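You operate a simulated robot arm through the tools that you are given. There is no shell and no other tool.

The job below is to be done with a simulated two-armed robot. You get a single attempt, and the scene is never put back.

TASK
Swap the motor in the test cradle for the one in Salvage.
Fine: the old one goes to Reuse; clamp the new one and close the guard; power stays off. Set down upright: motor.

The check looks at the end state, three seconds after you hand in, the way a careful person would. Anything else that was tipped, shoved, dropped, spilled or broken makes it a failure.

THE ROBOT
Two 6-joint arms with fingered hands on one trunk that stands fixed in place. Base frame: the origin is at the foot of the trunk, x ahead of it, y to its left, z up; the work surface is at about z = 880. Lengths are in mm, angles in degrees, forces in N, time in s.
The left shoulder is at [70, 191, 1026], the right one opposite. Each reaches about 983 mm from its shoulder. Payload 4.7 kg a hand.
The TCP of each hand is the grasp point between the finger pads, 36 mm short of the fingertips. In the tool frame z runs along the fingers and y along their closing line. The gripper opens to 120 mm; its body begins 42 mm behind the TCP. The gripper is a hand of 5 fingers: y runs from the thumb to the fingers, the wrist lies at [-18, -113, -198] in the tool frame, and closing takes about 1.5 s.
Orientation is told as [roll, pitch, yaw] about the base's x, y, z axes, in that order, counted from this pose: with the fingers straight down and the wrist toward the robot, the tool's x, y and z point along [0, 1, 0], [1, 0, 0] and [0, 0, -1] of the base frame.

THE INTERFACE
- The arms move only by the tool servo_tool. It takes "left_targets", "right_targets" or both (then of equal length, played together; a hand with none holds still); each is a list of rows, each a list of 2 entries, a list of its own where there are three numbers: the shift along the base's x, y, z in mm, then the turn, a rotation vector about the base's x, y, z in degrees. In form: [[[x, y, z], [wx, wy, wz]], ...]. A call has 1 to 20 rows; each row shifts and turns the commanded pose from where the row before left it. "left_hand" and "right_hand" are, for a hand that has rows, the closure, from 0 (fully open) to 1 (shut), set as the call begins (left out, the last holds). A row lasts 0.2 s, in which the tool goes at most 50 mm and 8.6 degrees; a call with a longer step from one row to the next is refused whole, and so is a gripper value outside its range. Where a pose cannot be reached the arm comes as near as it can. A force on the tool above 40 N (or 10 N above the force at the start of the call, whichever is more), or a blocked arm, ends the call early, and 0.2 s more pass. Each finger travels about 45 mm/s and halts on what it meets, pressing with about 22 N; the grip force reading is that of the motor and also rises with nothing between the fingers. The clock runs only during rows and for 0.2 s after the last one: add rows that do not move to give the fingers time. It gives the time, the measured TCP pose, the force on the tool (base axes), the opening and the grip force at its end, in the units of the frame above (readings bear some noise), with the torque about the TCP (base axes, N m) and any sound that the robot's microphone picked up, and new pictures: "pictures" is both (left out), scene, wrist or none (wrist: the cameras of the hands that moved).
- Cameras (640 x 400 px; columns grow to the right, rows downward): "scene" is now at [135.9, 4.8, 1294.1]; the picture's right is [0.11, -0.99, 0.00], its down [-0.26, -0.03, -0.97] and it looks along [0.96, 0.10, -0.26] (base axes); focal length 214 px, centre (320, 200). "left" rides on the left gripper at [-72, -91, -143] in its tool frame; the picture's right is [-0.80, -0.28, 0.53], its down [0.53, -0.73, 0.42] and it looks along [0.27, 0.62, 0.74] (tool axes); focal length 234 px, centre (320, 200). "right" rides on the right gripper at [73, -91, -143] in its tool frame; the picture's right is [-0.80, 0.28, -0.53], its down [-0.53, -0.73, 0.42] and it looks along [-0.27, 0.62, 0.74] (tool axes); focal length 234 px, centre (320, 200). There is no depth. A picture from a camera that has moved, and an enlarged one, comes with that camera's place and axes in the base frame and with its lens. The place of the scene camera against the robot may be out by one fixed shift of up to 18 mm in any direction.
- lift_body(by): slides the trunk up (or, below 0, down) by that many mm; the arms and the scene camera ride with it, the base frame stays. It gives what a move gives, with no picture.
- curl_fingers(index, middle, ring, little, thumb_bend, thumb_turn, hand): sets how far each is bent, from 0 (flat) to 1 (curled in); at 0.3 the hand is open as for a grip, at 0.7 the pads meet at the TCP. One left out holds its place. A second passes; each finger stops where it meets its share of the squeeze, and holds until it gets a number again. A gripper value or a shape takes the hand back. It gives what a move gives, with no picture; readings hold the bend of each and the force on index, middle, ring, little, thumb and palm. thumb_turn goes from beside the hand (0) to across from the fingers (1), as for a grip.
- hand_shape(shape, hand): the hand has 5 fingers and takes this shape, open, in about a second: jaw (thumb against the fingers, like two jaws); tri (thumb and two fingers); tip (a fingertip pinch); poke (one finger out to press); point (the index stretched); flat (the hand flat); cup (the hand cupped); fist (a fist). The gripper value then closes the fingers along that shape, each until it touches; the sizes above hold for jaw. It gives what a move gives, with no picture.
- head_to(pan, tilt): turns the head with the scene camera to pan (to the left, within 86 degrees either way) and tilt (down, from -29 to 69), counted from straight ahead of the robot. It gives what a move gives, and a new picture of the scene camera.
- inspect(camera, box): a new picture of the part [left, top, right, bottom] of that camera's present view, enlarged. It takes no simulated time.
- job_done(): hands the job in; it is judged then, once.

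Places have to be worked out from the pictures, the camera data and where the tool is seen. Open the grippers and draw the arms clear of the work before you hand the job in, unless the task says otherwise.

The tools are called by a JSON object that holds its "name" and its "arguments". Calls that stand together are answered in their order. servo_tool: Moves the arms, as the interface text tells. Its arguments: {"type":"object","properties":{"left_targets":{"type":"array"},"left_hand":{"type":"number"},"right_targets":{"type":"array"},"right_hand":{"type":"number"},"pictures":{"type":"string","enum":["both","scene","wrist","none"]}},"required":[]} The other tools are called the same way: lift_body (by) moves the trunk up or down; hand_shape (shape, hand) gives the hand a shape; curl_fingers (index, middle, ring, little, thumb_bend, thumb_turn, hand) moves the fingers one by one; head_to (pan, tilt) turns the head that bears the scene camera; inspect (camera, box) takes an enlarged picture of a part of a camera's view; job_done () hands the job in.

At the start:

```text
time_s: 0.0
left_ee_pos: [283.3, 426.6, 1245.5]
left_orientation: [0.0, -0.1, 0.0]
left_ft_force: [-0.8, 0.2, 0.4]
left_wrist_torque: [-0.01, 0.02, 0.0]
left_opening: 119.3
left_gripper_force: 0.1
left_shape: jaw
left_bend: [0.3, 0.3, 0.3, 0.3, 0.3, 0.98]
left_finger forces: [0.0, 0.1, 0.0, 0.0, 0.0, 0.0]
right_ee_pos: [699.8, 100.6, 1290.5]
right_orientation: [-0.1, 0.0, 0.0]
right_ft_force: [-0.3, 0.1, -1.3]
right_wrist_torque: [0.03, 0.03, 0.01]
right_opening: 119.7
right_gripper_force: 0.0
right_shape: jaw
right_bend: [0.3, 0.3, 0.3, 0.3, 0.3, 0.98]
right_finger forces: [0.1, 0.0, 0.0, 0.1, 0.0, 0.0]
trunk travel left (down, up): [-503.0, 437.0]
head pan, tilt (commanded): [6.2, 15.0]
```

scene: 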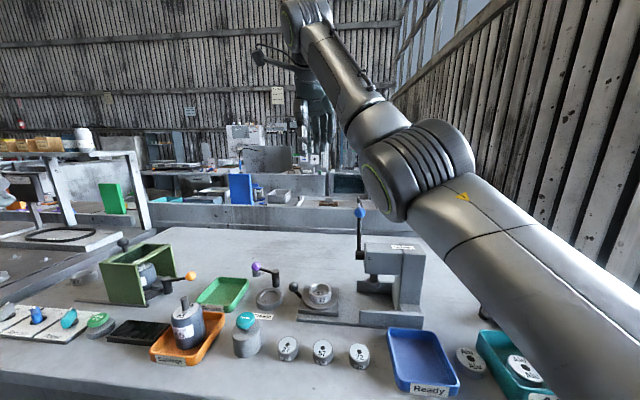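
right: 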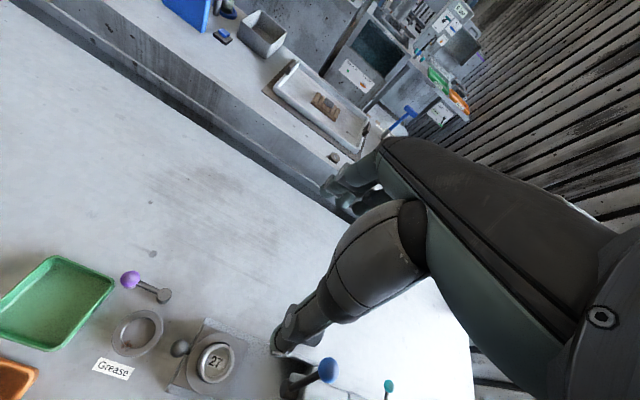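
left: 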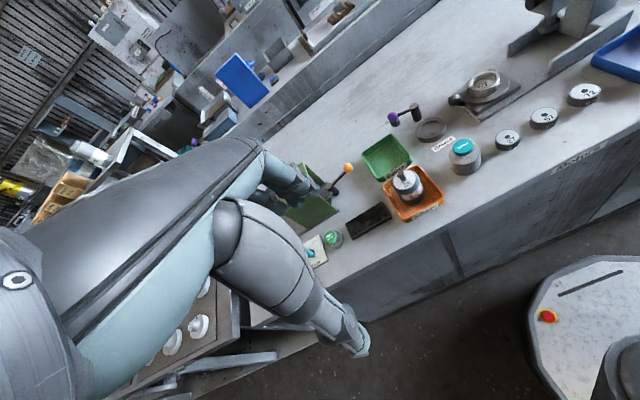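

The scene shows a green box-like cradle at the left, an orange tray with a motor, and a green tray. I enlarge the relevant parts of the scene picture before moving.

{"name": "inspect", "arguments": {"camera": "scene", "box": [60, 220, 260, 380]}}

{"name": "inspect", "arguments": {"camera": "scene", "box": [220, 190, 440, 390]}}

{"name": "inspect", "arguments": {"camera": "left", "box": [260, 100, 480, 270]}}

```text
2.50 times, centred on (160, 300) of scene
camera zoom: at [135.9, 4.8, 1294.1], right [0.11, -0.99, 0.0], down [-0.26, -0.03, -0.97], along [0.96, 0.1, -0.26], focal length 536 px, centre (720, -50)
```

zoom: 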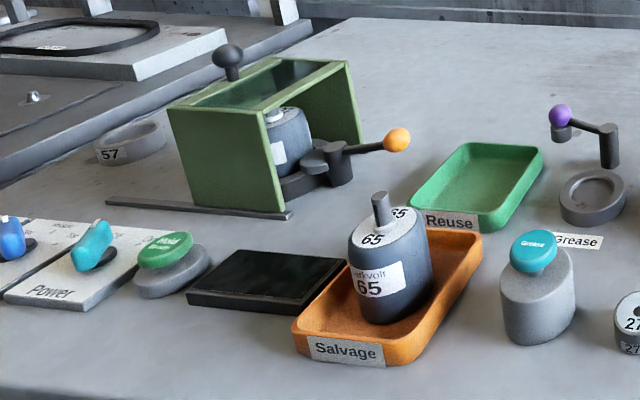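

```text
2.00 times, centred on (330, 290) of scene
camera zoom: at [135.9, 4.8, 1294.1], right [0.11, -0.99, 0.0], down [-0.26, -0.03, -0.97], along [0.96, 0.1, -0.26], focal length 429 px, centre (300, 20)
```

zoom: 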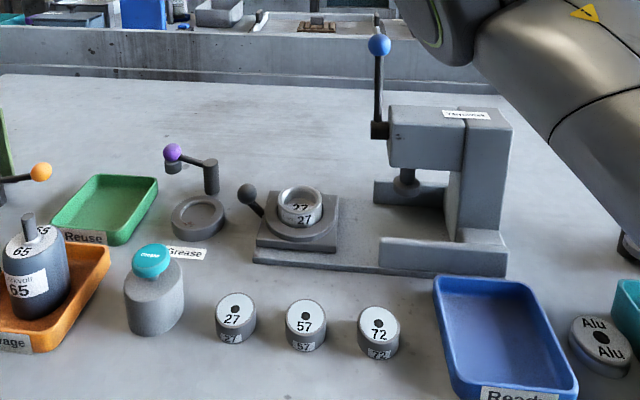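

```text
2.35 times, centred on (370, 185) of left
camera zoom: at [191.7, 353.5, 1388.6], right [-0.28, -0.8, -0.53], down [-0.73, 0.53, -0.42], along [0.62, 0.27, -0.74], focal length 551 px, centre (202, 235)
```

zoom: 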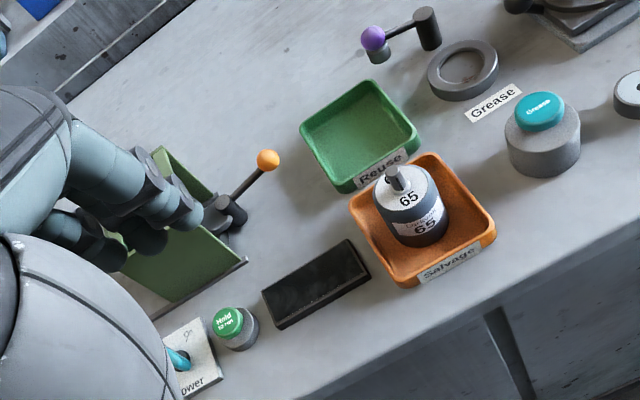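

The cradle with the guard is green, and the orange-ball lever is probably its clamp; Salvage and Reuse trays lie beside it. I turn the head toward them for a better view.

{"name": "head_to", "arguments": {"pan": 32, "tilt": 30}}

```text
time_s: 0.9
left_ee_pos: [283.5, 425.6, 1246.1]
left_orientation: [0.0, -0.1, 0.0]
left_ft_force: [-0.7, -0.6, -0.1]
left_wrist_torque: [0.02, 0.03, 0.02]
left_opening: 119.7
left_gripper_force: 0.1
left_shape: jaw
left_bend: [0.3, 0.3, 0.3, 0.3, 0.3, 0.98]
left_finger forces: [0.1, 0.1, 0.0, 0.0, 0.0, 0.0]
right_ee_pos: [701.1, 101.9, 1290.5]
right_orientation: [0.0, 0.0, 0.1]
right_ft_force: [-0.8, -0.2, 0.6]
right_wrist_torque: [0.02, -0.01, -0.01]
right_opening: 119.6
right_gripper_force: 0.1
right_shape: jaw
right_bend: [0.3, 0.3, 0.3, 0.3, 0.3, 0.98]
right_finger forces: [0.0, 0.0, 0.0, 0.0, 0.0, 0.0]
trunk travel left (down, up): [-503.0, 437.0]
head pan, tilt (commanded): [32.0, 30.0]
camera scene: at [119.8, 42.6, 1269.9], right [0.53, -0.85, 0.0], down [-0.42, -0.26, -0.87], along [0.73, 0.46, -0.5], focal length 214 px, centre (320, 200)
```

scene: 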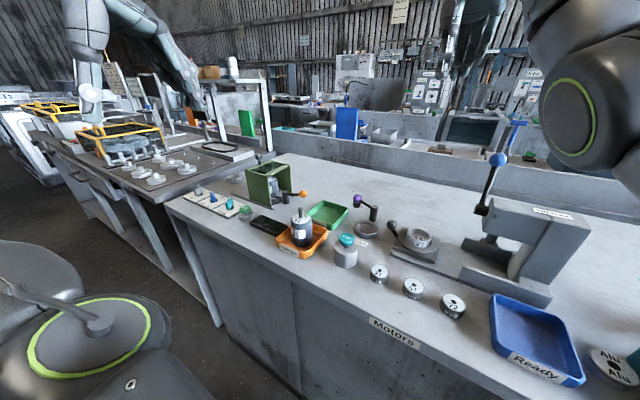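

{"name": "inspect", "arguments": {"camera": "scene", "box": [180, 150, 340, 250]}}

{"name": "inspect", "arguments": {"camera": "scene", "box": [235, 150, 315, 210]}}

```text
4.00 times, centred on (260, 200) of scene
camera zoom: at [119.8, 42.6, 1269.9], right [0.53, -0.85, 0.0], down [-0.42, -0.26, -0.87], along [0.73, 0.46, -0.5], focal length 858 px, centre (560, 200)
```

zoom: 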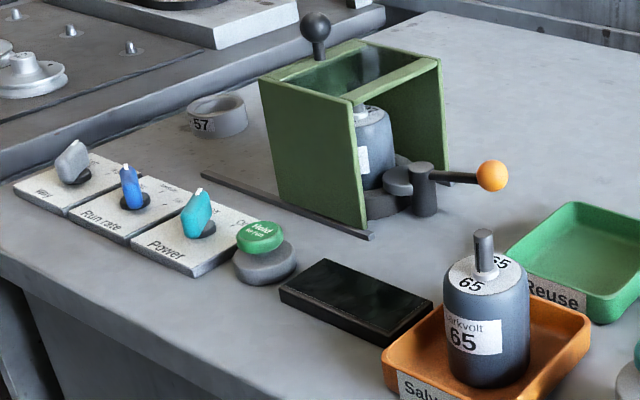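

```text
6.67 times, centred on (275, 180) of scene
camera zoom: at [119.8, 42.6, 1269.9], right [0.53, -0.85, 0.0], down [-0.42, -0.26, -0.87], along [0.73, 0.46, -0.5], focal length 1430 px, centre (620, 333)
```

zoom: 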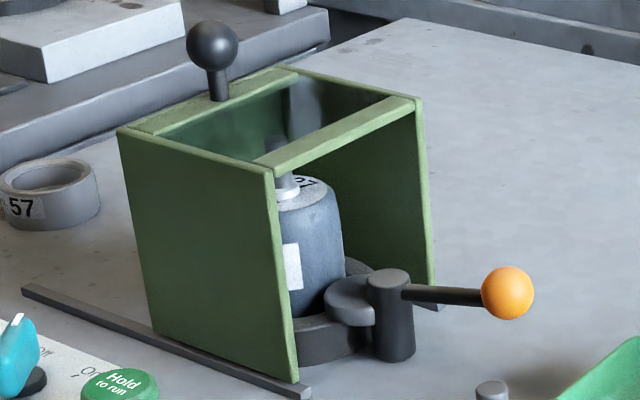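

The guard looks like a sliding green box on two rails running along y (x≈555 and 664), with a black knob near (614, 600, 1029), and the clamp post is near (606, 489) with its lever toward the orange ball. I bring the left hand a little closer for a wrist view.

{"name": "servo_tool", "arguments": {"left_targets": [[[28, 16, -25], [0, 0, 0]], [[28, 16, -25], [0, 0, 0]], [[28, 16, -25], [0, 0, 0]], [[28, 16, -25], [0, 0, 0]], [[26, 15, -25], [0, 0, 0]], [[0, 0, 0], [0, 0, 0]]], "pictures": "both"}}

```text
time_s: 2.3
left_ee_pos: [413.8, 461.3, 1174.9]
left_orientation: [0.0, 0.0, -0.1]
left_ft_force: [1.1, 0.5, -0.2]
left_wrist_torque: [-0.03, 0.0, 0.02]
left_opening: 119.9
left_gripper_force: 0.1
left_shape: jaw
left_bend: [0.3, 0.3, 0.3, 0.3, 0.3, 0.98]
left_finger forces: [0.0, 0.1, 0.0, 0.0, 0.0, 0.0]
left hand out of reach, approached as far as the arm can: row 1, 2, 3, 4, 5
right_ee_pos: [701.6, 100.9, 1289.6]
right_orientation: [0.0, 0.0, 0.1]
right_ft_force: [-0.2, 0.0, 0.3]
right_wrist_torque: [0.0, 0.0, 0.05]
right_opening: 119.4
right_gripper_force: 0.0
right_shape: jaw
right_bend: [0.3, 0.3, 0.3, 0.3, 0.3, 0.98]
right_finger forces: [0.1, 0.1, 0.1, 0.1, 0.0, 0.1]
trunk travel left (down, up): [-503.0, 437.0]
head pan, tilt (commanded): [32.0, 30.0]
camera scene: at [120.2, 42.7, 1269.8], right [0.53, -0.85, 0.0], down [-0.42, -0.27, -0.87], along [0.73, 0.46, -0.5], focal length 214 px, centre (320, 200)
camera left: at [322.5, 387.8, 1317.5], right [-0.28, -0.8, -0.53], down [-0.73, 0.53, -0.42], along [0.62, 0.27, -0.74], focal length 234 px, centre (320, 200)
```

scene: 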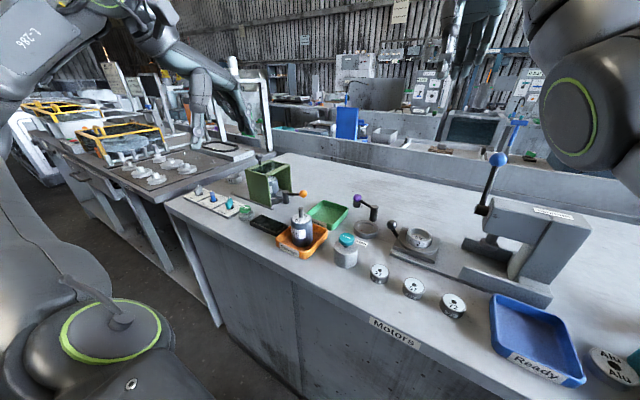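
left: 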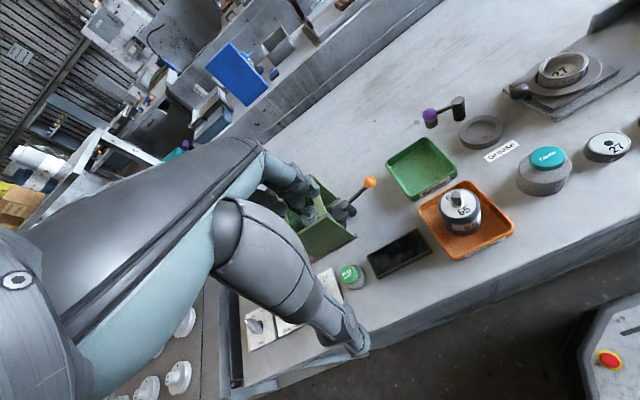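

The arm stopped short of the commanded pose with an out-of-reach note; I hold a couple of rows to see whether it closes the gap.

{"name": "servo_tool", "arguments": {"left_targets": [[[0, 0, 0], [0, 0, 0]], [[0, 0, 0], [0, 0, 0]], [[0, 0, 0], [0, 0, 0]]], "pictures": "none"}}

```text
time_s: 3.1
left_ee_pos: [412.9, 461.1, 1175.3]
left_orientation: [0.0, 0.0, -0.1]
left_ft_force: [0.0, -1.0, -0.1]
left_wrist_torque: [0.02, 0.0, 0.0]
left_opening: 119.7
left_gripper_force: 0.1
left_shape: jaw
left_bend: [0.3, 0.3, 0.3, 0.3, 0.3, 0.98]
left_finger forces: [0.0, 0.0, 0.1, 0.1, 0.0, 0.0]
right_ee_pos: [701.8, 99.6, 1290.3]
right_orientation: [0.0, 0.0, 0.0]
right_ft_force: [0.4, -1.1, -0.8]
right_wrist_torque: [0.01, 0.0, 0.02]
right_opening: 119.6
right_gripper_force: 0.1
right_shape: jaw
right_bend: [0.3, 0.3, 0.3, 0.3, 0.3, 0.98]
right_finger forces: [0.0, 0.1, 0.0, 0.0, 0.0, 0.1]
trunk travel left (down, up): [-503.0, 437.0]
head pan, tilt (commanded): [32.0, 30.0]
```

The commanded pose seems to re-anchor at the measured one. I try smaller steps to learn what the limit was.

{"name": "servo_tool", "arguments": {"left_targets": [[[0, 10, -10], [0, 0, 0]], [[0, 10, -10], [0, 0, 0]], [[0, 10, -10], [0, 0, 0]], [[0, 0, 0], [0, 0, 0]]], "pictures": "none"}}

```text
time_s: 4.1
left_ee_pos: [426.8, 465.1, 1163.3]
left_orientation: [-0.1, 0.0, 0.0]
left_ft_force: [1.0, -0.7, -0.3]
left_wrist_torque: [0.0, 0.02, 0.0]
left_opening: 120.0
left_gripper_force: 0.1
left_shape: jaw
left_bend: [0.3, 0.3, 0.3, 0.3, 0.3, 0.98]
left_finger forces: [0.1, 0.0, 0.1, 0.0, 0.0, 0.0]
left hand out of reach, approached as far as the arm can: row 1, 2, 3
right_ee_pos: [699.7, 100.6, 1289.2]
right_orientation: [0.0, 0.0, 0.0]
right_ft_force: [-0.6, -0.7, -1.2]
right_wrist_torque: [-0.02, -0.03, 0.0]
right_opening: 120.1
right_gripper_force: 0.0
right_shape: jaw
right_bend: [0.3, 0.3, 0.3, 0.3, 0.3, 0.98]
right_finger forces: [0.1, 0.0, 0.0, 0.0, 0.0, 0.1]
trunk travel left (down, up): [-503.0, 437.0]
head pan, tilt (commanded): [32.0, 30.0]
```

The limit behaves like an inner-reach limit (shoulder to wrist no less than about 485 mm). I keep the wrist farther out and move forward to look at the cradle from above.

{"name": "servo_tool", "arguments": {"left_targets": [[[30, 10, 0], [0, 0, 0]], [[25, 10, -10], [0, 0, 0]], [[20, 15, -20], [0, 0, 0]], [[0, 0, 0], [0, 0, 0]]], "pictures": "wrist"}}

{"name": "inspect", "arguments": {"camera": "left", "box": [260, 140, 460, 265]}}

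```text
time_s: 5.1
left_ee_pos: [499.8, 498.7, 1133.4]
left_orientation: [0.0, 0.1, -0.1]
left_ft_force: [0.6, 0.0, 0.1]
left_wrist_torque: [0.01, 0.0, 0.03]
left_opening: 119.9
left_gripper_force: 0.2
left_shape: jaw
left_bend: [0.3, 0.3, 0.3, 0.3, 0.3, 0.98]
left_finger forces: [0.1, 0.0, 0.0, 0.0, 0.0, 0.0]
right_ee_pos: [700.5, 101.1, 1289.1]
right_orientation: [0.0, 0.0, -0.1]
right_ft_force: [1.0, 0.6, 0.2]
right_wrist_torque: [0.02, 0.02, -0.01]
right_opening: 119.7
right_gripper_force: 0.0
right_shape: jaw
right_bend: [0.3, 0.3, 0.3, 0.3, 0.3, 0.98]
right_finger forces: [0.0, 0.1, 0.0, 0.0, 0.0, 0.0]
trunk travel left (down, up): [-503.0, 437.0]
head pan, tilt (commanded): [32.0, 30.0]
camera left: at [409.4, 426.6, 1276.1], right [-0.28, -0.8, -0.53], down [-0.73, 0.53, -0.42], along [0.62, 0.27, -0.74], focal length 234 px, centre (320, 200)
```

left: 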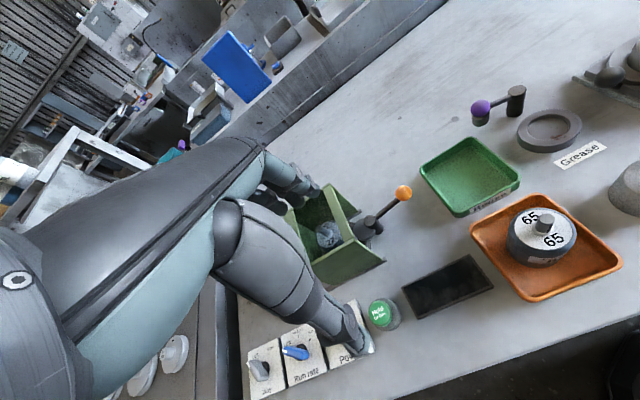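

```text
3.20 times, centred on (360, 202) of left
camera zoom: at [409.4, 426.6, 1276.1], right [-0.28, -0.8, -0.53], down [-0.73, 0.53, -0.42], along [0.62, 0.27, -0.74], focal length 749 px, centre (192, 192)
```

zoom: 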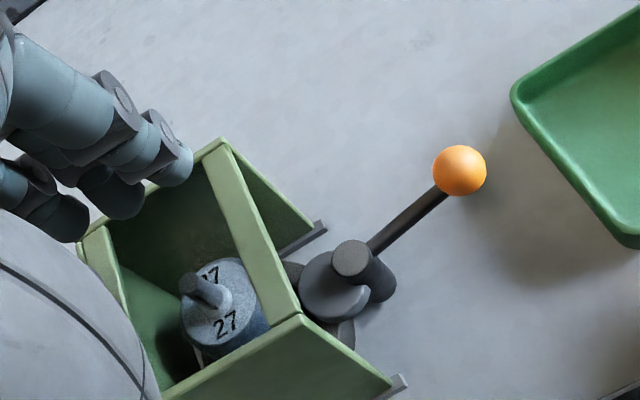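

The wrist view places the old motor "27" near (602, 549), the clamp post near (602, 484) with its lever pointing toward −y, the guard between x 552–660 and the black knob near (606, 593, 1028). I turn the left hand by +90° yaw so it closes along y, and bring it over the knob well above it.

{"name": "servo_tool", "arguments": {"left_targets": [[[9.6, 8.5, 0], [0, 0, 8.2]], [[9.6, 8.5, 0], [0, 0, 8.2]], [[9.6, 8.5, 0], [0, 0, 8.2]], [[9.6, 8.5, 0], [0, 0, 8.2]], [[9.6, 8.5, 0], [0, 0, 8.2]], [[9.6, 8.5, 0], [0, 0, 8.2]], [[9.6, 8.5, 0], [0, 0, 8.2]], [[9.6, 8.5, 0], [0, 0, 8.2]], [[9.6, 8.5, 0], [0, 0, 8.2]], [[9.6, 8.5, 0], [0, 0, 8.2]], [[10, 8.5, 0], [0, 0, 8]], [[0, 0, 0], [0, 0, 0]]], "pictures": "both"}}

```text
time_s: 7.7
left_ee_pos: [439.7, 707.5, 1035.3]
left_orientation: [-0.2, 0.1, 89.9]
left_ft_force: [0.3, -0.4, 0.0]
left_wrist_torque: [0.0, 0.01, 0.02]
left_opening: 120.0
left_gripper_force: 0.1
left_shape: jaw
left_bend: [0.3, 0.3, 0.3, 0.3, 0.3, 0.98]
left_finger forces: [0.0, 0.0, 0.0, 0.1, 0.0, 0.0]
left hand out of reach, approached as far as the arm can: row 2, 3, 4, 5, 6, 7, 8, 9, 10, 11
right_ee_pos: [701.1, 102.5, 1291.5]
right_orientation: [0.0, 0.0, 0.1]
right_ft_force: [0.2, 0.9, -0.6]
right_wrist_torque: [0.0, -0.05, 0.04]
right_opening: 119.7
right_gripper_force: 0.1
right_shape: jaw
right_bend: [0.3, 0.3, 0.3, 0.3, 0.3, 0.98]
right_finger forces: [0.1, 0.0, 0.1, 0.0, 0.0, 0.0]
trunk travel left (down, up): [-503.0, 437.0]
head pan, tilt (commanded): [32.0, 30.0]
camera scene: at [120.0, 42.7, 1269.8], right [0.53, -0.85, 0.0], down [-0.42, -0.27, -0.87], along [0.73, 0.46, -0.5], focal length 214 px, centre (320, 200)
camera left: at [512.3, 615.4, 1177.7], right [0.81, -0.28, -0.52], down [-0.53, -0.73, -0.43], along [-0.26, 0.62, -0.74], focal length 234 px, centre (320, 200)
```

scene: 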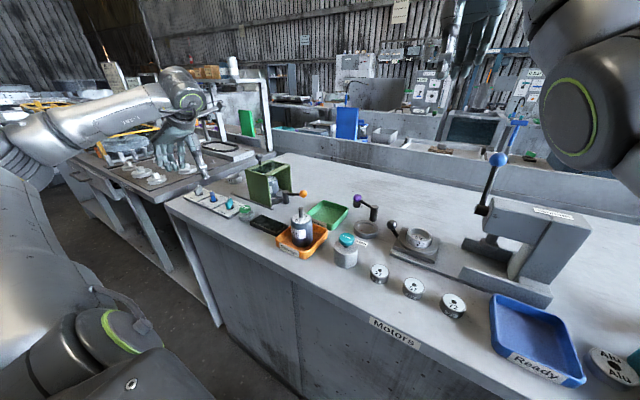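
left: 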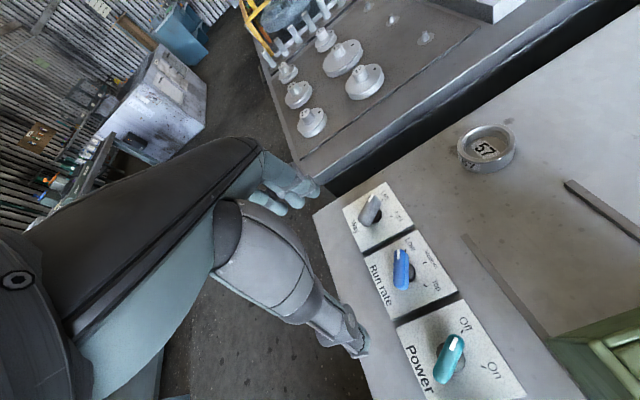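

The +90° yaw was not reachable there and the arm slid off to (440, 707, 1035) without contact. I raise the hand, turn back to +60° yaw and go over the knob from there.

{"name": "servo_tool", "arguments": {"left_targets": [[[0, 0, 45], [0, 0, 0]], [[0, 0, 45], [0, 0, -6]], [[20, -14, 5], [0, 0, -6]], [[30, -20, 0], [0, 0, -6]], [[30, -20, 0], [0, 0, -6]], [[30, -20, 0], [0, 0, -6]], [[30, -20, 0], [0, 0, 0]], [[26, -20, 0], [0, 0, 0]], [[0, 0, 0], [0, 0, 0]]], "pictures": "both"}}

```text
time_s: 9.7
left_ee_pos: [491.0, 650.7, 1076.0]
left_orientation: [-0.3, -0.1, 59.7]
left_ft_force: [0.0, -0.4, 0.4]
left_wrist_torque: [-0.01, -0.03, -0.04]
left_opening: 119.8
left_gripper_force: 0.1
left_shape: jaw
left_bend: [0.3, 0.3, 0.3, 0.3, 0.3, 0.98]
left_finger forces: [0.0, 0.0, 0.0, 0.1, 0.1, 0.0]
left hand out of reach, approached as far as the arm can: row 1, 2, 3, 4, 5, 6, 7, 8
right_ee_pos: [699.6, 101.7, 1290.7]
right_orientation: [0.0, -0.1, 0.0]
right_ft_force: [-0.1, 0.3, 0.4]
right_wrist_torque: [-0.01, 0.0, -0.03]
right_opening: 119.9
right_gripper_force: 0.0
right_shape: jaw
right_bend: [0.3, 0.3, 0.3, 0.3, 0.3, 0.98]
right_finger forces: [0.0, 0.0, 0.0, 0.1, 0.1, 0.1]
trunk travel left (down, up): [-503.0, 437.0]
head pan, tilt (commanded): [32.0, 30.0]
camera scene: at [118.5, 42.5, 1270.1], right [0.53, -0.85, 0.0], down [-0.42, -0.26, -0.87], along [0.74, 0.46, -0.5], focal length 214 px, centre (320, 200)
camera left: at [507.6, 535.2, 1218.1], right [0.56, -0.65, -0.52], down [-0.83, -0.37, -0.43], along [0.09, 0.67, -0.74], focal length 234 px, centre (320, 200)
```

scene: 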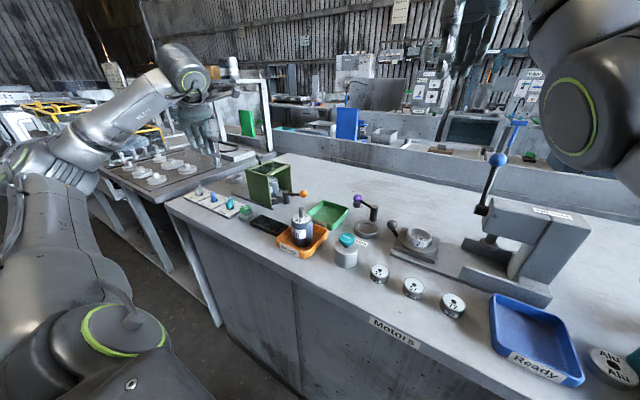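
left: 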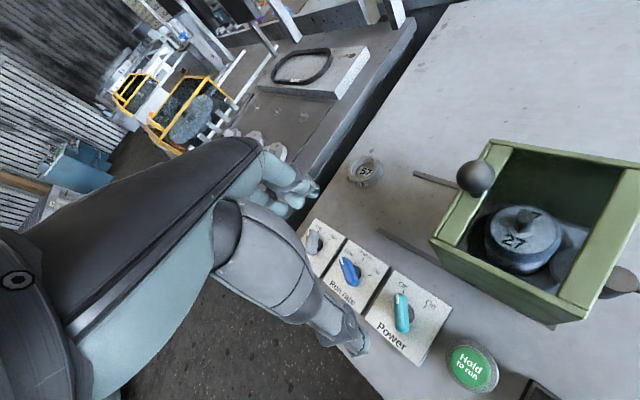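

Nice view of the knob and the motor. I test now a pure slow translation to see what is limiting the arm.

{"name": "servo_tool", "arguments": {"left_targets": [[[15, 0, 10], [0, 0, 0]], [[15, 0, 10], [0, 0, 0]], [[0, 0, 0], [0, 0, 0]]], "pictures": "none"}}

```text
time_s: 10.5
left_ee_pos: [499.1, 667.6, 1078.3]
left_orientation: [-0.2, -0.1, 59.7]
left_ft_force: [-0.2, -0.2, -0.7]
left_wrist_torque: [-0.02, 0.0, -0.01]
left_opening: 120.0
left_gripper_force: 0.1
left_shape: jaw
left_bend: [0.3, 0.3, 0.3, 0.3, 0.3, 0.98]
left_finger forces: [0.1, 0.0, 0.0, 0.0, 0.0, 0.0]
left hand out of reach, approached as far as the arm can: row 1, 2
right_ee_pos: [701.6, 101.6, 1290.3]
right_orientation: [0.0, 0.0, 0.0]
right_ft_force: [1.0, -0.4, 0.1]
right_wrist_torque: [0.0, -0.02, 0.03]
right_opening: 120.0
right_gripper_force: 0.0
right_shape: jaw
right_bend: [0.3, 0.3, 0.3, 0.3, 0.3, 0.98]
right_finger forces: [0.1, 0.1, 0.0, 0.0, 0.0, 0.0]
trunk travel left (down, up): [-503.0, 437.0]
head pan, tilt (commanded): [32.0, 30.0]
```

At positive yaw the left wrist is limited; its natural side is negative yaw. I turn the hand back through 0 toward negative yaw while rising slightly, staying clear of the knob.

{"name": "servo_tool", "arguments": {"left_targets": [[[0, 0, 4], [0, 0, -8]], [[0, 0, 4], [0, 0, -8]], [[0, 0, 4], [0, 0, -8]], [[0, 0, 4], [0, 0, -8]], [[0, 0, 4], [0, 0, -8]], [[0, 0, 4], [0, 0, -8]], [[0, 0, 4], [0, 0, -8]], [[0, 0, 4], [0, 0, -8]], [[0, 0, 0], [0, 0, 0]]], "pictures": "none"}}

```text
time_s: 12.5
left_ee_pos: [521.1, 624.8, 1121.5]
left_orientation: [0.1, 0.0, -3.8]
left_ft_force: [-1.9, -0.1, -0.1]
left_wrist_torque: [-0.01, -0.02, -0.01]
left_opening: 120.1
left_gripper_force: 0.0
left_shape: jaw
left_bend: [0.3, 0.3, 0.3, 0.3, 0.3, 0.98]
left_finger forces: [0.1, 0.0, 0.1, 0.0, 0.1, 0.1]
left hand out of reach, approached as far as the arm can: row 3, 4, 6, 8
right_ee_pos: [699.6, 100.7, 1291.1]
right_orientation: [0.0, -0.1, 0.0]
right_ft_force: [0.1, -0.4, 0.5]
right_wrist_torque: [-0.01, -0.02, 0.01]
right_opening: 119.7
right_gripper_force: 0.0
right_shape: jaw
right_bend: [0.3, 0.3, 0.3, 0.3, 0.3, 0.98]
right_finger forces: [0.0, 0.0, 0.0, 0.1, 0.0, 0.0]
trunk travel left (down, up): [-503.0, 437.0]
head pan, tilt (commanded): [32.0, 30.0]
```

The hand is now at yaw −4°, (521, 625, 1121). I test a modest forward translation with no turn.

{"name": "servo_tool", "arguments": {"left_targets": [[[15, -8, 5], [0, 0, 0]], [[15, -8, 5], [0, 0, 0]], [[0, 0, 0], [0, 0, 0]]], "pictures": "wrist"}}

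```text
time_s: 13.3
left_ee_pos: [551.3, 609.2, 1129.6]
left_orientation: [0.0, -0.1, -4.1]
left_ft_force: [0.4, 0.1, -0.7]
left_wrist_torque: [-0.02, -0.01, 0.0]
left_opening: 120.1
left_gripper_force: 0.1
left_shape: jaw
left_bend: [0.3, 0.3, 0.3, 0.3, 0.3, 0.98]
left_finger forces: [0.1, 0.0, 0.0, 0.1, 0.1, 0.0]
right_ee_pos: [700.5, 101.1, 1291.0]
right_orientation: [0.1, 0.1, 0.0]
right_ft_force: [0.1, 0.5, 0.3]
right_wrist_torque: [0.03, -0.01, -0.02]
right_opening: 119.8
right_gripper_force: 0.1
right_shape: jaw
right_bend: [0.3, 0.3, 0.3, 0.3, 0.3, 0.98]
right_finger forces: [0.1, 0.1, 0.0, 0.0, 0.1, 0.0]
trunk travel left (down, up): [-503.0, 437.0]
head pan, tilt (commanded): [32.0, 30.0]
camera left: at [455.7, 542.9, 1272.5], right [-0.33, -0.78, -0.53], down [-0.69, 0.58, -0.42], along [0.64, 0.22, -0.74], focal length 234 px, centre (320, 200)
```

left: 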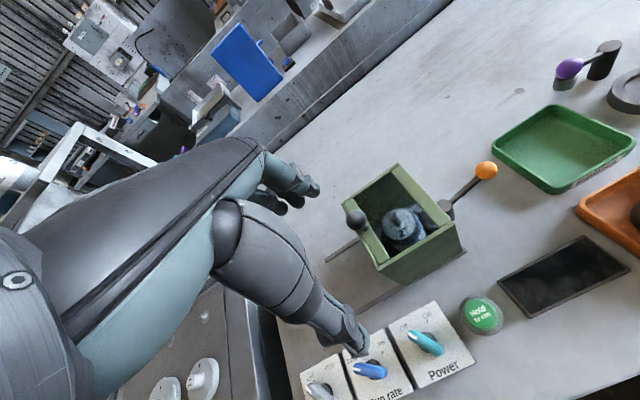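

Translation works well here. From this view I take a close look, and then test turning to negative yaw.

{"name": "inspect", "arguments": {"camera": "left", "box": [310, 140, 510, 300]}}

{"name": "servo_tool", "arguments": {"left_targets": [[[0, 0, 0], [0, 0, -7]], [[0, 0, 0], [0, 0, -7]], [[0, 0, 0], [0, 0, -7]], [[0, 0, 0], [0, 0, -7]], [[0, 0, 0], [0, 0, 0]]], "pictures": "none"}}

```text
2.50 times, centred on (410, 220) of left
camera zoom: at [455.7, 542.9, 1272.5], right [-0.33, -0.78, -0.53], down [-0.69, 0.58, -0.42], along [0.64, 0.22, -0.74], focal length 585 px, centre (95, 150)
```

zoom: 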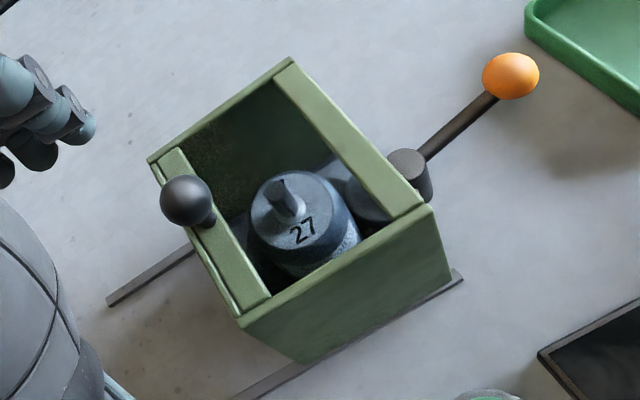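

```text
time_s: 14.5
left_ee_pos: [518.3, 463.1, 1132.5]
left_orientation: [-0.1, 0.1, -31.8]
left_ft_force: [-1.2, 0.1, -0.2]
left_wrist_torque: [-0.01, 0.0, 0.02]
left_opening: 120.1
left_gripper_force: 0.1
left_shape: jaw
left_bend: [0.3, 0.3, 0.3, 0.3, 0.3, 0.98]
left_finger forces: [0.1, 0.0, 0.0, 0.0, 0.0, 0.1]
left hand out of reach, approached as far as the arm can: row 1, 2, 3, 4
right_ee_pos: [699.2, 101.6, 1290.6]
right_orientation: [0.0, 0.0, -0.1]
right_ft_force: [0.2, 0.3, 0.0]
right_wrist_torque: [0.01, 0.0, 0.0]
right_opening: 119.8
right_gripper_force: 0.0
right_shape: jaw
right_bend: [0.3, 0.3, 0.3, 0.3, 0.3, 0.98]
right_finger forces: [0.0, 0.0, 0.0, 0.0, 0.1, 0.0]
trunk travel left (down, up): [-503.0, 437.0]
head pan, tilt (commanded): [32.0, 30.0]
```

The pure yaw turn pulled the TCP far sideways, so hand yaw is effectively constrained; I will mostly work near yaw 0. I look through the left camera from this new spot for triangulating the knob and lever.

{"name": "inspect", "arguments": {"camera": "left", "box": [0, 0, 640, 400]}}

{"name": "inspect", "arguments": {"camera": "scene", "box": [140, 60, 340, 220]}}

```text
1.00 times, centred on (320, 200) of left (not enlarged: the box is as wide or as high as the picture)
camera zoom: at [403.1, 449.7, 1275.4], right [-0.66, -0.54, -0.52], down [-0.34, 0.84, -0.42], along [0.67, -0.1, -0.74], focal length 234 px, centre (320, 200)
```

zoom: 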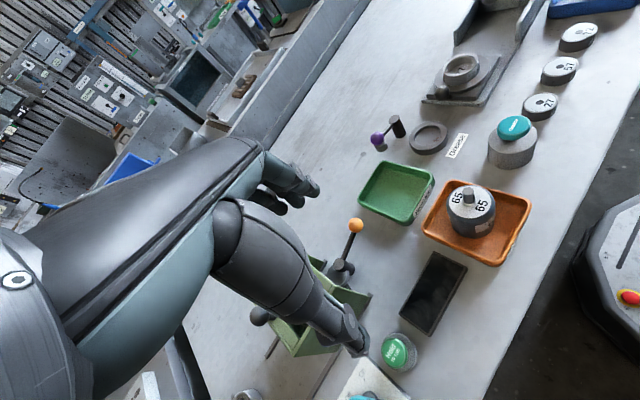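

```text
2.50 times, centred on (240, 140) of scene
camera zoom: at [119.6, 43.4, 1269.9], right [0.53, -0.85, 0.0], down [-0.42, -0.27, -0.87], along [0.73, 0.46, -0.5], focal length 536 px, centre (520, 350)
```

zoom: 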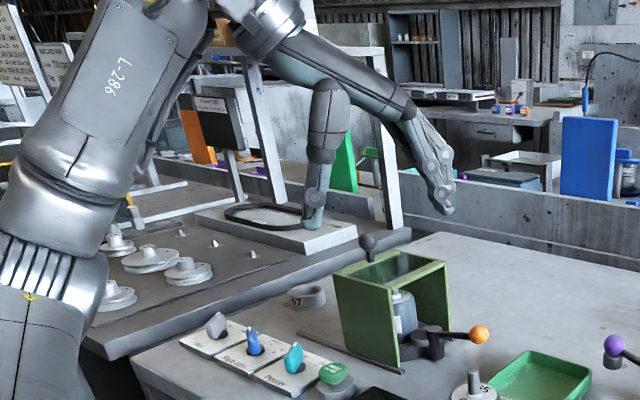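

Knob best fits about (606, 586, 1027). I turn the hand back to yaw 0 and see where it lands.

{"name": "servo_tool", "arguments": {"left_targets": [[[0, 0, 3], [0, 0, 8]], [[0, 0, 3], [0, 0, 8]], [[0, 0, 3], [0, 0, 8]], [[0, 0, 3], [0, 0, 7.8]], [[0, 0, 0], [0, 0, 0]]], "pictures": "none"}}

```text
time_s: 15.7
left_ee_pos: [518.6, 464.1, 1143.3]
left_orientation: [-0.2, -0.1, -0.2]
left_ft_force: [0.0, -0.2, 1.7]
left_wrist_torque: [0.01, -0.04, -0.01]
left_opening: 119.7
left_gripper_force: 0.0
left_shape: jaw
left_bend: [0.3, 0.3, 0.3, 0.3, 0.3, 0.98]
left_finger forces: [0.0, 0.1, 0.0, 0.0, 0.0, 0.1]
right_ee_pos: [700.5, 101.2, 1289.5]
right_orientation: [0.1, 0.0, 0.0]
right_ft_force: [0.9, 0.4, -0.7]
right_wrist_torque: [0.02, 0.03, 0.02]
right_opening: 119.8
right_gripper_force: 0.1
right_shape: jaw
right_bend: [0.3, 0.3, 0.3, 0.3, 0.3, 0.98]
right_finger forces: [0.0, 0.0, 0.0, 0.0, 0.0, 0.0]
trunk travel left (down, up): [-503.0, 437.0]
head pan, tilt (commanded): [32.0, 30.0]
```

Yaw 0 is fine here. I now translate at yaw 0 to above the knob, stopping at z≈1110.

{"name": "servo_tool", "arguments": {"left_targets": [[[22, 30, -8], [0, 0, 0]], [[22, 30, -8], [0, 0, 0]], [[22, 30, -8], [0, 0, 0]], [[21.5, 32, -8], [0, 0, 0]], [[0, 0, 0], [0, 0, 0]]], "pictures": "both"}}

```text
time_s: 16.9
left_ee_pos: [607.2, 583.2, 1113.1]
left_orientation: [0.1, 0.0, -0.1]
left_ft_force: [0.5, -0.4, 0.0]
left_wrist_torque: [0.02, -0.05, 0.03]
left_opening: 120.0
left_gripper_force: 0.1
left_shape: jaw
left_bend: [0.3, 0.3, 0.3, 0.3, 0.3, 0.98]
left_finger forces: [0.0, 0.0, 0.0, 0.0, 0.1, 0.1]
right_ee_pos: [701.0, 100.1, 1289.6]
right_orientation: [0.1, 0.0, 0.0]
right_ft_force: [-0.4, -1.6, -0.4]
right_wrist_torque: [0.02, -0.01, 0.01]
right_opening: 119.6
right_gripper_force: 0.1
right_shape: jaw
right_bend: [0.3, 0.3, 0.3, 0.3, 0.3, 0.98]
right_finger forces: [0.0, 0.0, 0.0, 0.1, 0.0, 0.0]
trunk travel left (down, up): [-503.0, 437.0]
head pan, tilt (commanded): [32.0, 30.0]
camera scene: at [119.4, 42.1, 1270.0], right [0.53, -0.85, 0.0], down [-0.42, -0.26, -0.87], along [0.73, 0.46, -0.5], focal length 214 px, centre (320, 200)
camera left: at [515.1, 511.9, 1255.9], right [-0.28, -0.8, -0.53], down [-0.73, 0.54, -0.42], along [0.62, 0.26, -0.74], focal length 234 px, centre (320, 200)
```

scene: 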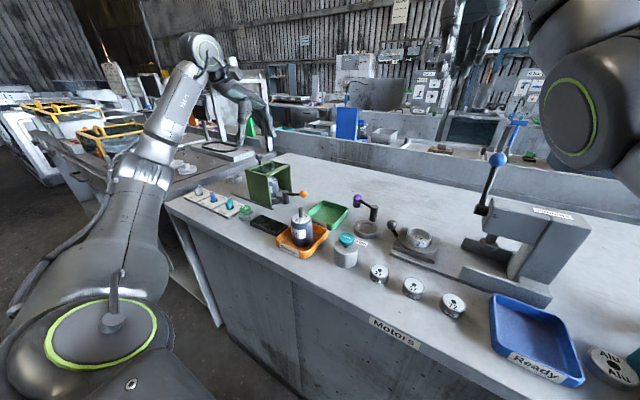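
left: 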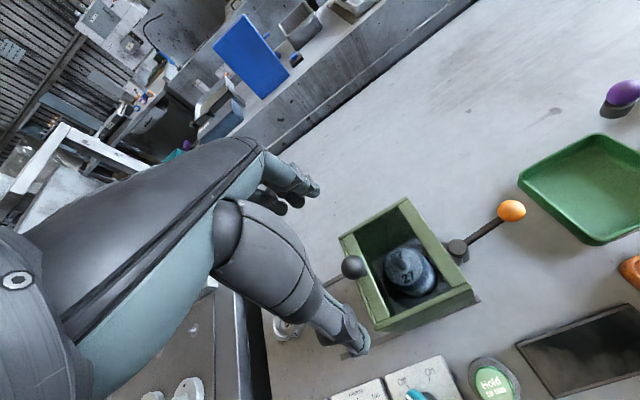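

The knob ray from here confirms (606, 586, 1027). I descend straight so the fingers straddle the knob with TCP at about z 1045 (tips about 9 mm above the guard's top frame).

{"name": "servo_tool", "arguments": {"left_targets": [[[0, 1, -20], [0, 0, 0]], [[-1, 2, -20], [0, 0, 0]], [[0, 0, -18], [0, 0, 0]], [[0, 0, -10], [0, 0, 0]], [[0, 0, 0], [0, 0, 0]]], "pictures": "both"}}

{"name": "inspect", "arguments": {"camera": "scene", "box": [200, 110, 320, 210]}}

```text
time_s: 18.1
left_ee_pos: [605.6, 587.4, 1044.9]
left_orientation: [0.1, 0.0, -0.2]
left_ft_force: [0.4, -0.7, 0.1]
left_wrist_torque: [-0.02, 0.01, -0.03]
left_opening: 119.8
left_gripper_force: 0.0
left_shape: jaw
left_bend: [0.3, 0.3, 0.3, 0.3, 0.3, 0.98]
left_finger forces: [0.0, 0.1, 0.0, 0.0, 0.0, 0.0]
right_ee_pos: [701.5, 100.8, 1289.2]
right_orientation: [-0.1, 0.0, 0.0]
right_ft_force: [-0.2, 0.2, -0.3]
right_wrist_torque: [-0.01, 0.05, -0.04]
right_opening: 119.8
right_gripper_force: 0.2
right_shape: jaw
right_bend: [0.3, 0.3, 0.3, 0.3, 0.3, 0.98]
right_finger forces: [0.0, 0.0, 0.0, 0.1, 0.0, 0.1]
trunk travel left (down, up): [-503.0, 437.0]
head pan, tilt (commanded): [32.0, 30.0]
camera scene: at [119.9, 42.7, 1269.9], right [0.53, -0.85, 0.0], down [-0.42, -0.27, -0.87], along [0.73, 0.46, -0.5], focal length 214 px, centre (320, 200)
camera left: at [515.2, 515.6, 1187.4], right [-0.28, -0.8, -0.53], down [-0.73, 0.53, -0.42], along [0.62, 0.26, -0.74], focal length 234 px, centre (320, 200)
```

scene: 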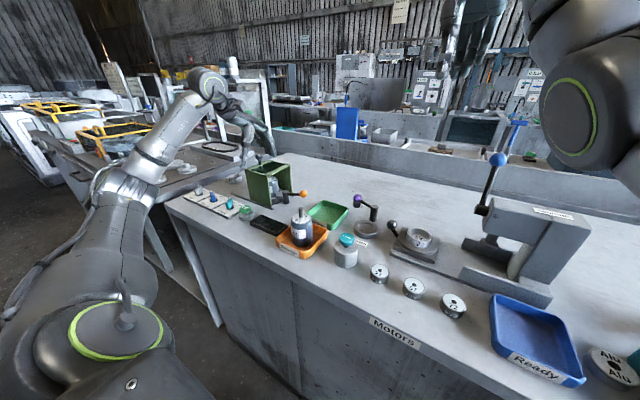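
left: 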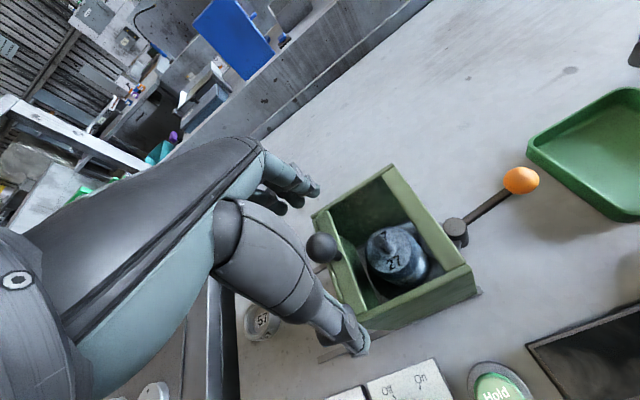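

```text
4.00 times, centred on (260, 160) of scene
camera zoom: at [119.9, 42.7, 1269.9], right [0.53, -0.85, 0.0], down [-0.42, -0.27, -0.87], along [0.73, 0.46, -0.5], focal length 858 px, centre (560, 360)
```

zoom: 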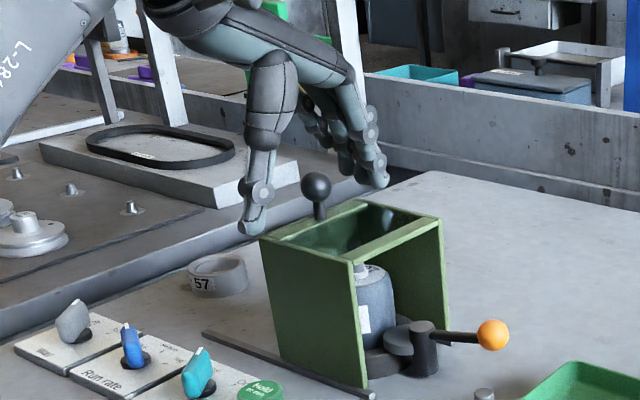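

The knob sits between thumb and fingers, tips about 10 mm above the guard frame. I close the hand gradually and watch forces.

{"name": "servo_tool", "arguments": {"left_targets": [[[0, 0, 0], [0, 0, 0]], [[0, 0, 0], [0, 0, 0]], [[0, 0, 0], [0, 0, 0]], [[0, 0, 0], [0, 0, 0]], [[0, 0, 0], [0, 0, 0]], [[0, 0, 0], [0, 0, 0]]], "left_hand": 0.55, "pictures": "wrist"}}

{"name": "inspect", "arguments": {"camera": "scene", "box": [200, 110, 320, 210]}}

```text
time_s: 19.5
left_ee_pos: [606.1, 588.8, 1044.5]
left_orientation: [0.1, 0.0, -0.1]
left_ft_force: [0.1, -0.5, -0.5]
left_wrist_torque: [0.0, -0.03, 0.0]
left_opening: 54.6
left_gripper_force: 0.1
left_shape: jaw
left_bend: [0.74, 0.47, 0.44, 0.42, 0.72, 1.0]
left_finger forces: [0.0, 0.0, 0.0, 0.1, 0.1, 0.1]
right_ee_pos: [701.3, 101.3, 1289.0]
right_orientation: [0.0, 0.0, 0.0]
right_ft_force: [-0.8, -0.2, -0.4]
right_wrist_torque: [0.01, 0.03, -0.02]
right_opening: 119.6
right_gripper_force: 0.1
right_shape: jaw
right_bend: [0.3, 0.3, 0.3, 0.3, 0.3, 0.98]
right_finger forces: [0.0, 0.0, 0.1, 0.1, 0.0, 0.0]
trunk travel left (down, up): [-503.0, 437.0]
head pan, tilt (commanded): [32.0, 30.0]
camera left: at [515.2, 515.7, 1187.6], right [-0.28, -0.8, -0.53], down [-0.73, 0.53, -0.42], along [0.62, 0.26, -0.74], focal length 234 px, centre (320, 200)
```

left: 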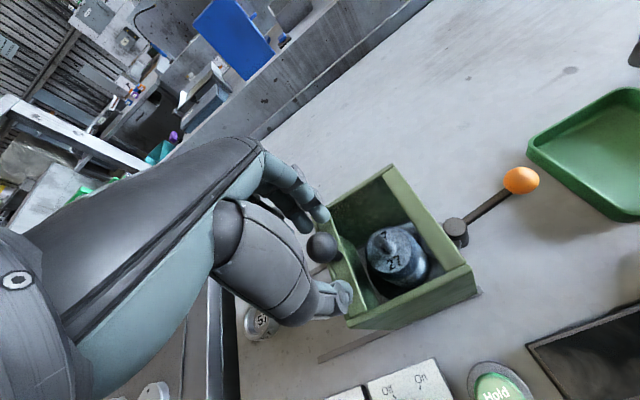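

```text
4.00 times, centred on (260, 160) of scene
camera zoom: at [119.8, 42.7, 1269.9], right [0.53, -0.85, 0.0], down [-0.42, -0.27, -0.87], along [0.73, 0.46, -0.5], focal length 858 px, centre (560, 360)
```

zoom: 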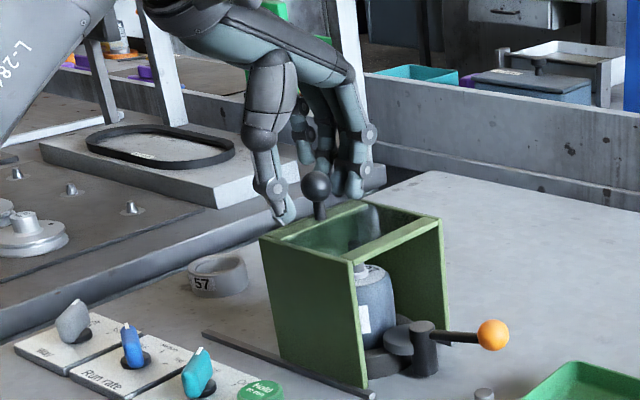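

The fingers are converging on the knob without contact so far. I close fully and let them settle.

{"name": "servo_tool", "arguments": {"left_targets": [[[0, 0, 0], [0, 0, 0]], [[0, 0, 0], [0, 0, 0]], [[0, 0, 0], [0, 0, 0]], [[0, 0, 0], [0, 0, 0]], [[0, 0, 0], [0, 0, 0]], [[0, 0, 0], [0, 0, 0]]], "left_hand": 1.0, "pictures": "wrist"}}

{"name": "inspect", "arguments": {"camera": "scene", "box": [200, 110, 320, 210]}}

```text
time_s: 20.9
left_ee_pos: [605.6, 588.0, 1043.8]
left_orientation: [0.0, 0.1, -0.2]
left_ft_force: [-5.4, -1.0, -8.7]
left_wrist_torque: [-0.02, 0.05, 0.0]
left_opening: 8.4
left_gripper_force: 21.5
left_shape: jaw
left_bend: [0.72, 0.7, 0.7, 0.7, 0.74, 1.0]
left_finger forces: [9.8, 3.5, 0.0, 0.0, 19.2, 0.1]
right_ee_pos: [700.7, 102.1, 1289.8]
right_orientation: [0.0, 0.0, -0.1]
right_ft_force: [-0.1, -1.1, -0.4]
right_wrist_torque: [-0.01, -0.02, -0.02]
right_opening: 119.8
right_gripper_force: 0.0
right_shape: jaw
right_bend: [0.3, 0.3, 0.3, 0.3, 0.3, 0.98]
right_finger forces: [0.0, 0.0, 0.1, 0.0, 0.0, 0.0]
trunk travel left (down, up): [-503.0, 437.0]
head pan, tilt (commanded): [32.0, 30.0]
camera left: at [514.9, 516.5, 1186.7], right [-0.28, -0.8, -0.52], down [-0.73, 0.53, -0.42], along [0.62, 0.26, -0.74], focal length 234 px, centre (320, 200)
```

left: 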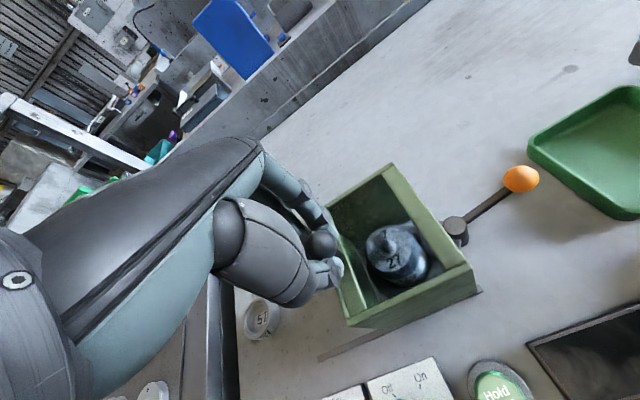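

```text
4.00 times, centred on (260, 160) of scene
camera zoom: at [119.6, 43.4, 1269.7], right [0.53, -0.85, 0.0], down [-0.42, -0.27, -0.87], along [0.73, 0.46, -0.5], focal length 858 px, centre (560, 360)
```

zoom: 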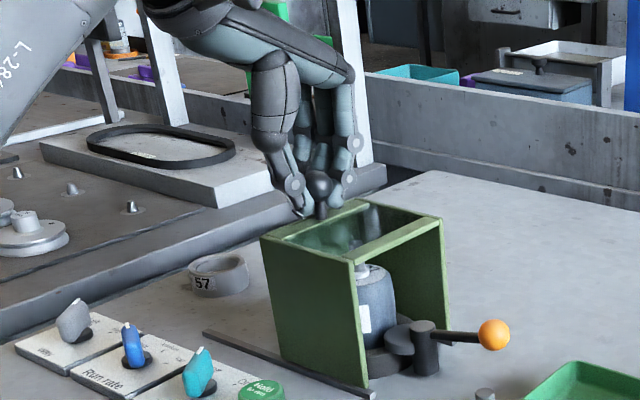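

The knob is gripped between the thumb and index/middle. I pull gently along +y and check whether the guard follows.

{"name": "servo_tool", "arguments": {"left_targets": [[[0, 5, 0], [0, 0, 0]], [[0, 8, 0], [0, 0, 0]], [[0, 8, 0], [0, 0, 0]], [[0, 8, 0], [0, 0, 0]], [[0, 0, 0], [0, 0, 0]]], "pictures": "wrist"}}

{"name": "inspect", "arguments": {"camera": "scene", "box": [200, 110, 320, 210]}}

```text
time_s: 22.1
left_ee_pos: [605.6, 618.4, 1044.0]
left_orientation: [0.0, 0.0, -0.2]
left_ft_force: [-7.6, -0.4, -12.8]
left_wrist_torque: [0.02, 0.09, 0.0]
left_opening: 7.9
left_gripper_force: 22.3
left_shape: jaw
left_bend: [0.72, 0.7, 0.7, 0.7, 0.74, 1.0]
left_finger forces: [10.2, 4.4, 0.1, 0.0, 20.7, 0.1]
right_ee_pos: [700.6, 102.0, 1289.7]
right_orientation: [-0.1, 0.0, 0.0]
right_ft_force: [-0.3, 0.2, 0.0]
right_wrist_torque: [-0.01, -0.01, -0.01]
right_opening: 119.8
right_gripper_force: 0.0
right_shape: jaw
right_bend: [0.3, 0.3, 0.3, 0.3, 0.3, 0.98]
right_finger forces: [0.1, 0.1, 0.0, 0.1, 0.0, 0.0]
trunk travel left (down, up): [-503.0, 437.0]
head pan, tilt (commanded): [32.0, 30.0]
camera left: at [514.8, 545.9, 1186.8], right [-0.28, -0.8, -0.52], down [-0.73, 0.53, -0.42], along [0.62, 0.26, -0.74], focal length 234 px, centre (320, 200)
```

left: 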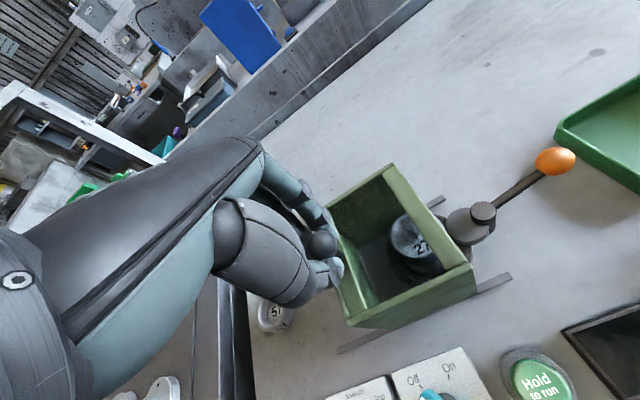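

```text
4.00 times, centred on (260, 160) of scene
camera zoom: at [119.9, 44.0, 1269.8], right [0.53, -0.85, 0.0], down [-0.42, -0.27, -0.87], along [0.73, 0.46, -0.5], focal length 858 px, centre (560, 360)
```

zoom: 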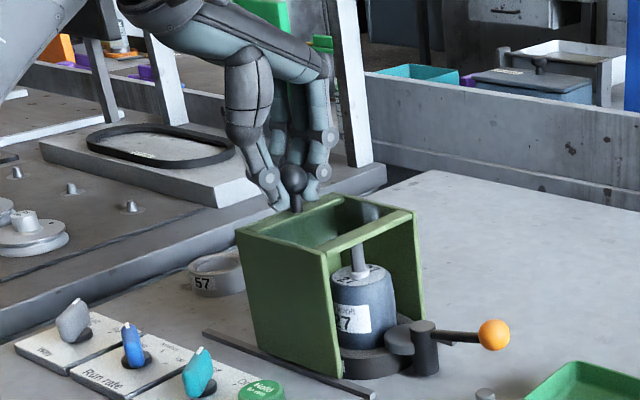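

The guard follows nicely (30 mm so far). I keep pulling along +y with a slight positive yaw to stay in the wrist's comfortable range.

{"name": "servo_tool", "arguments": {"left_targets": [[[0, 8, 0], [0, 0, 1]], [[0, 8, 0], [0, 0, 1]], [[0, 8, 0], [0, 0, 1]], [[0, 8, 0], [0, 0, 1]], [[0, 8, 0], [0, 0, 1]], [[0, 0, 0], [0, 0, 0]]], "pictures": "wrist"}}

{"name": "inspect", "arguments": {"camera": "scene", "box": [200, 110, 320, 210]}}

```text
time_s: 23.5
left_ee_pos: [604.6, 658.1, 1043.9]
left_orientation: [0.0, 0.1, 4.8]
left_ft_force: [-8.1, 0.1, -12.9]
left_wrist_torque: [-0.01, 0.11, -0.1]
left_opening: 8.1
left_gripper_force: 21.8
left_shape: jaw
left_bend: [0.72, 0.7, 0.7, 0.7, 0.74, 1.0]
left_finger forces: [10.6, 5.2, 0.0, 0.1, 21.8, 0.0]
right_ee_pos: [701.3, 103.1, 1288.8]
right_orientation: [-0.1, 0.1, 0.1]
right_ft_force: [0.5, -0.8, -0.4]
right_wrist_torque: [0.0, -0.01, 0.01]
right_opening: 120.0
right_gripper_force: 0.0
right_shape: jaw
right_bend: [0.3, 0.3, 0.3, 0.3, 0.3, 0.98]
right_finger forces: [0.1, 0.1, 0.0, 0.0, 0.0, 0.1]
trunk travel left (down, up): [-503.0, 437.0]
head pan, tilt (commanded): [32.0, 30.0]
camera left: at [521.4, 577.4, 1186.7], right [-0.21, -0.82, -0.52], down [-0.78, 0.47, -0.42], along [0.6, 0.32, -0.74], focal length 234 px, centre (320, 200)
```

left: 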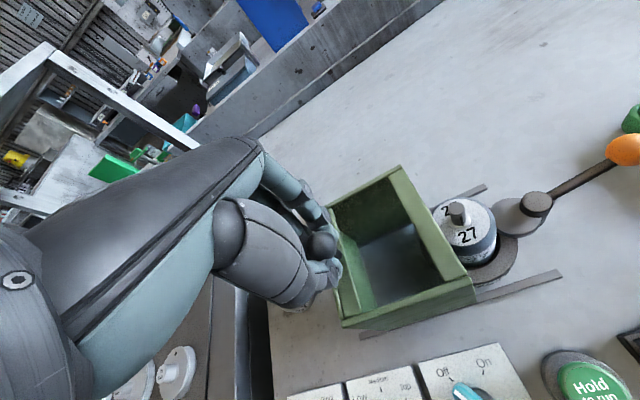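

```text
4.00 times, centred on (260, 160) of scene
camera zoom: at [120.0, 44.2, 1269.8], right [0.53, -0.85, 0.0], down [-0.42, -0.27, -0.87], along [0.73, 0.46, -0.5], focal length 858 px, centre (560, 360)
```

zoom: 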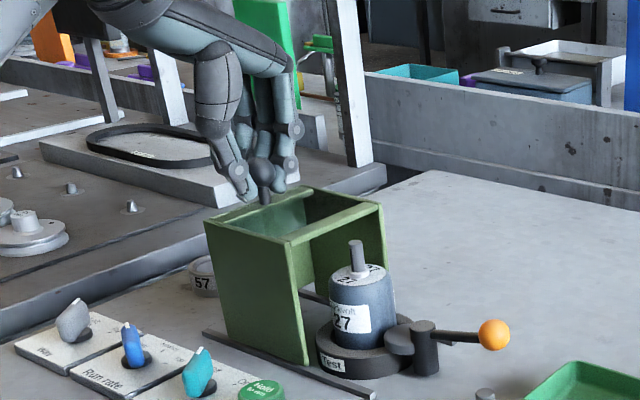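

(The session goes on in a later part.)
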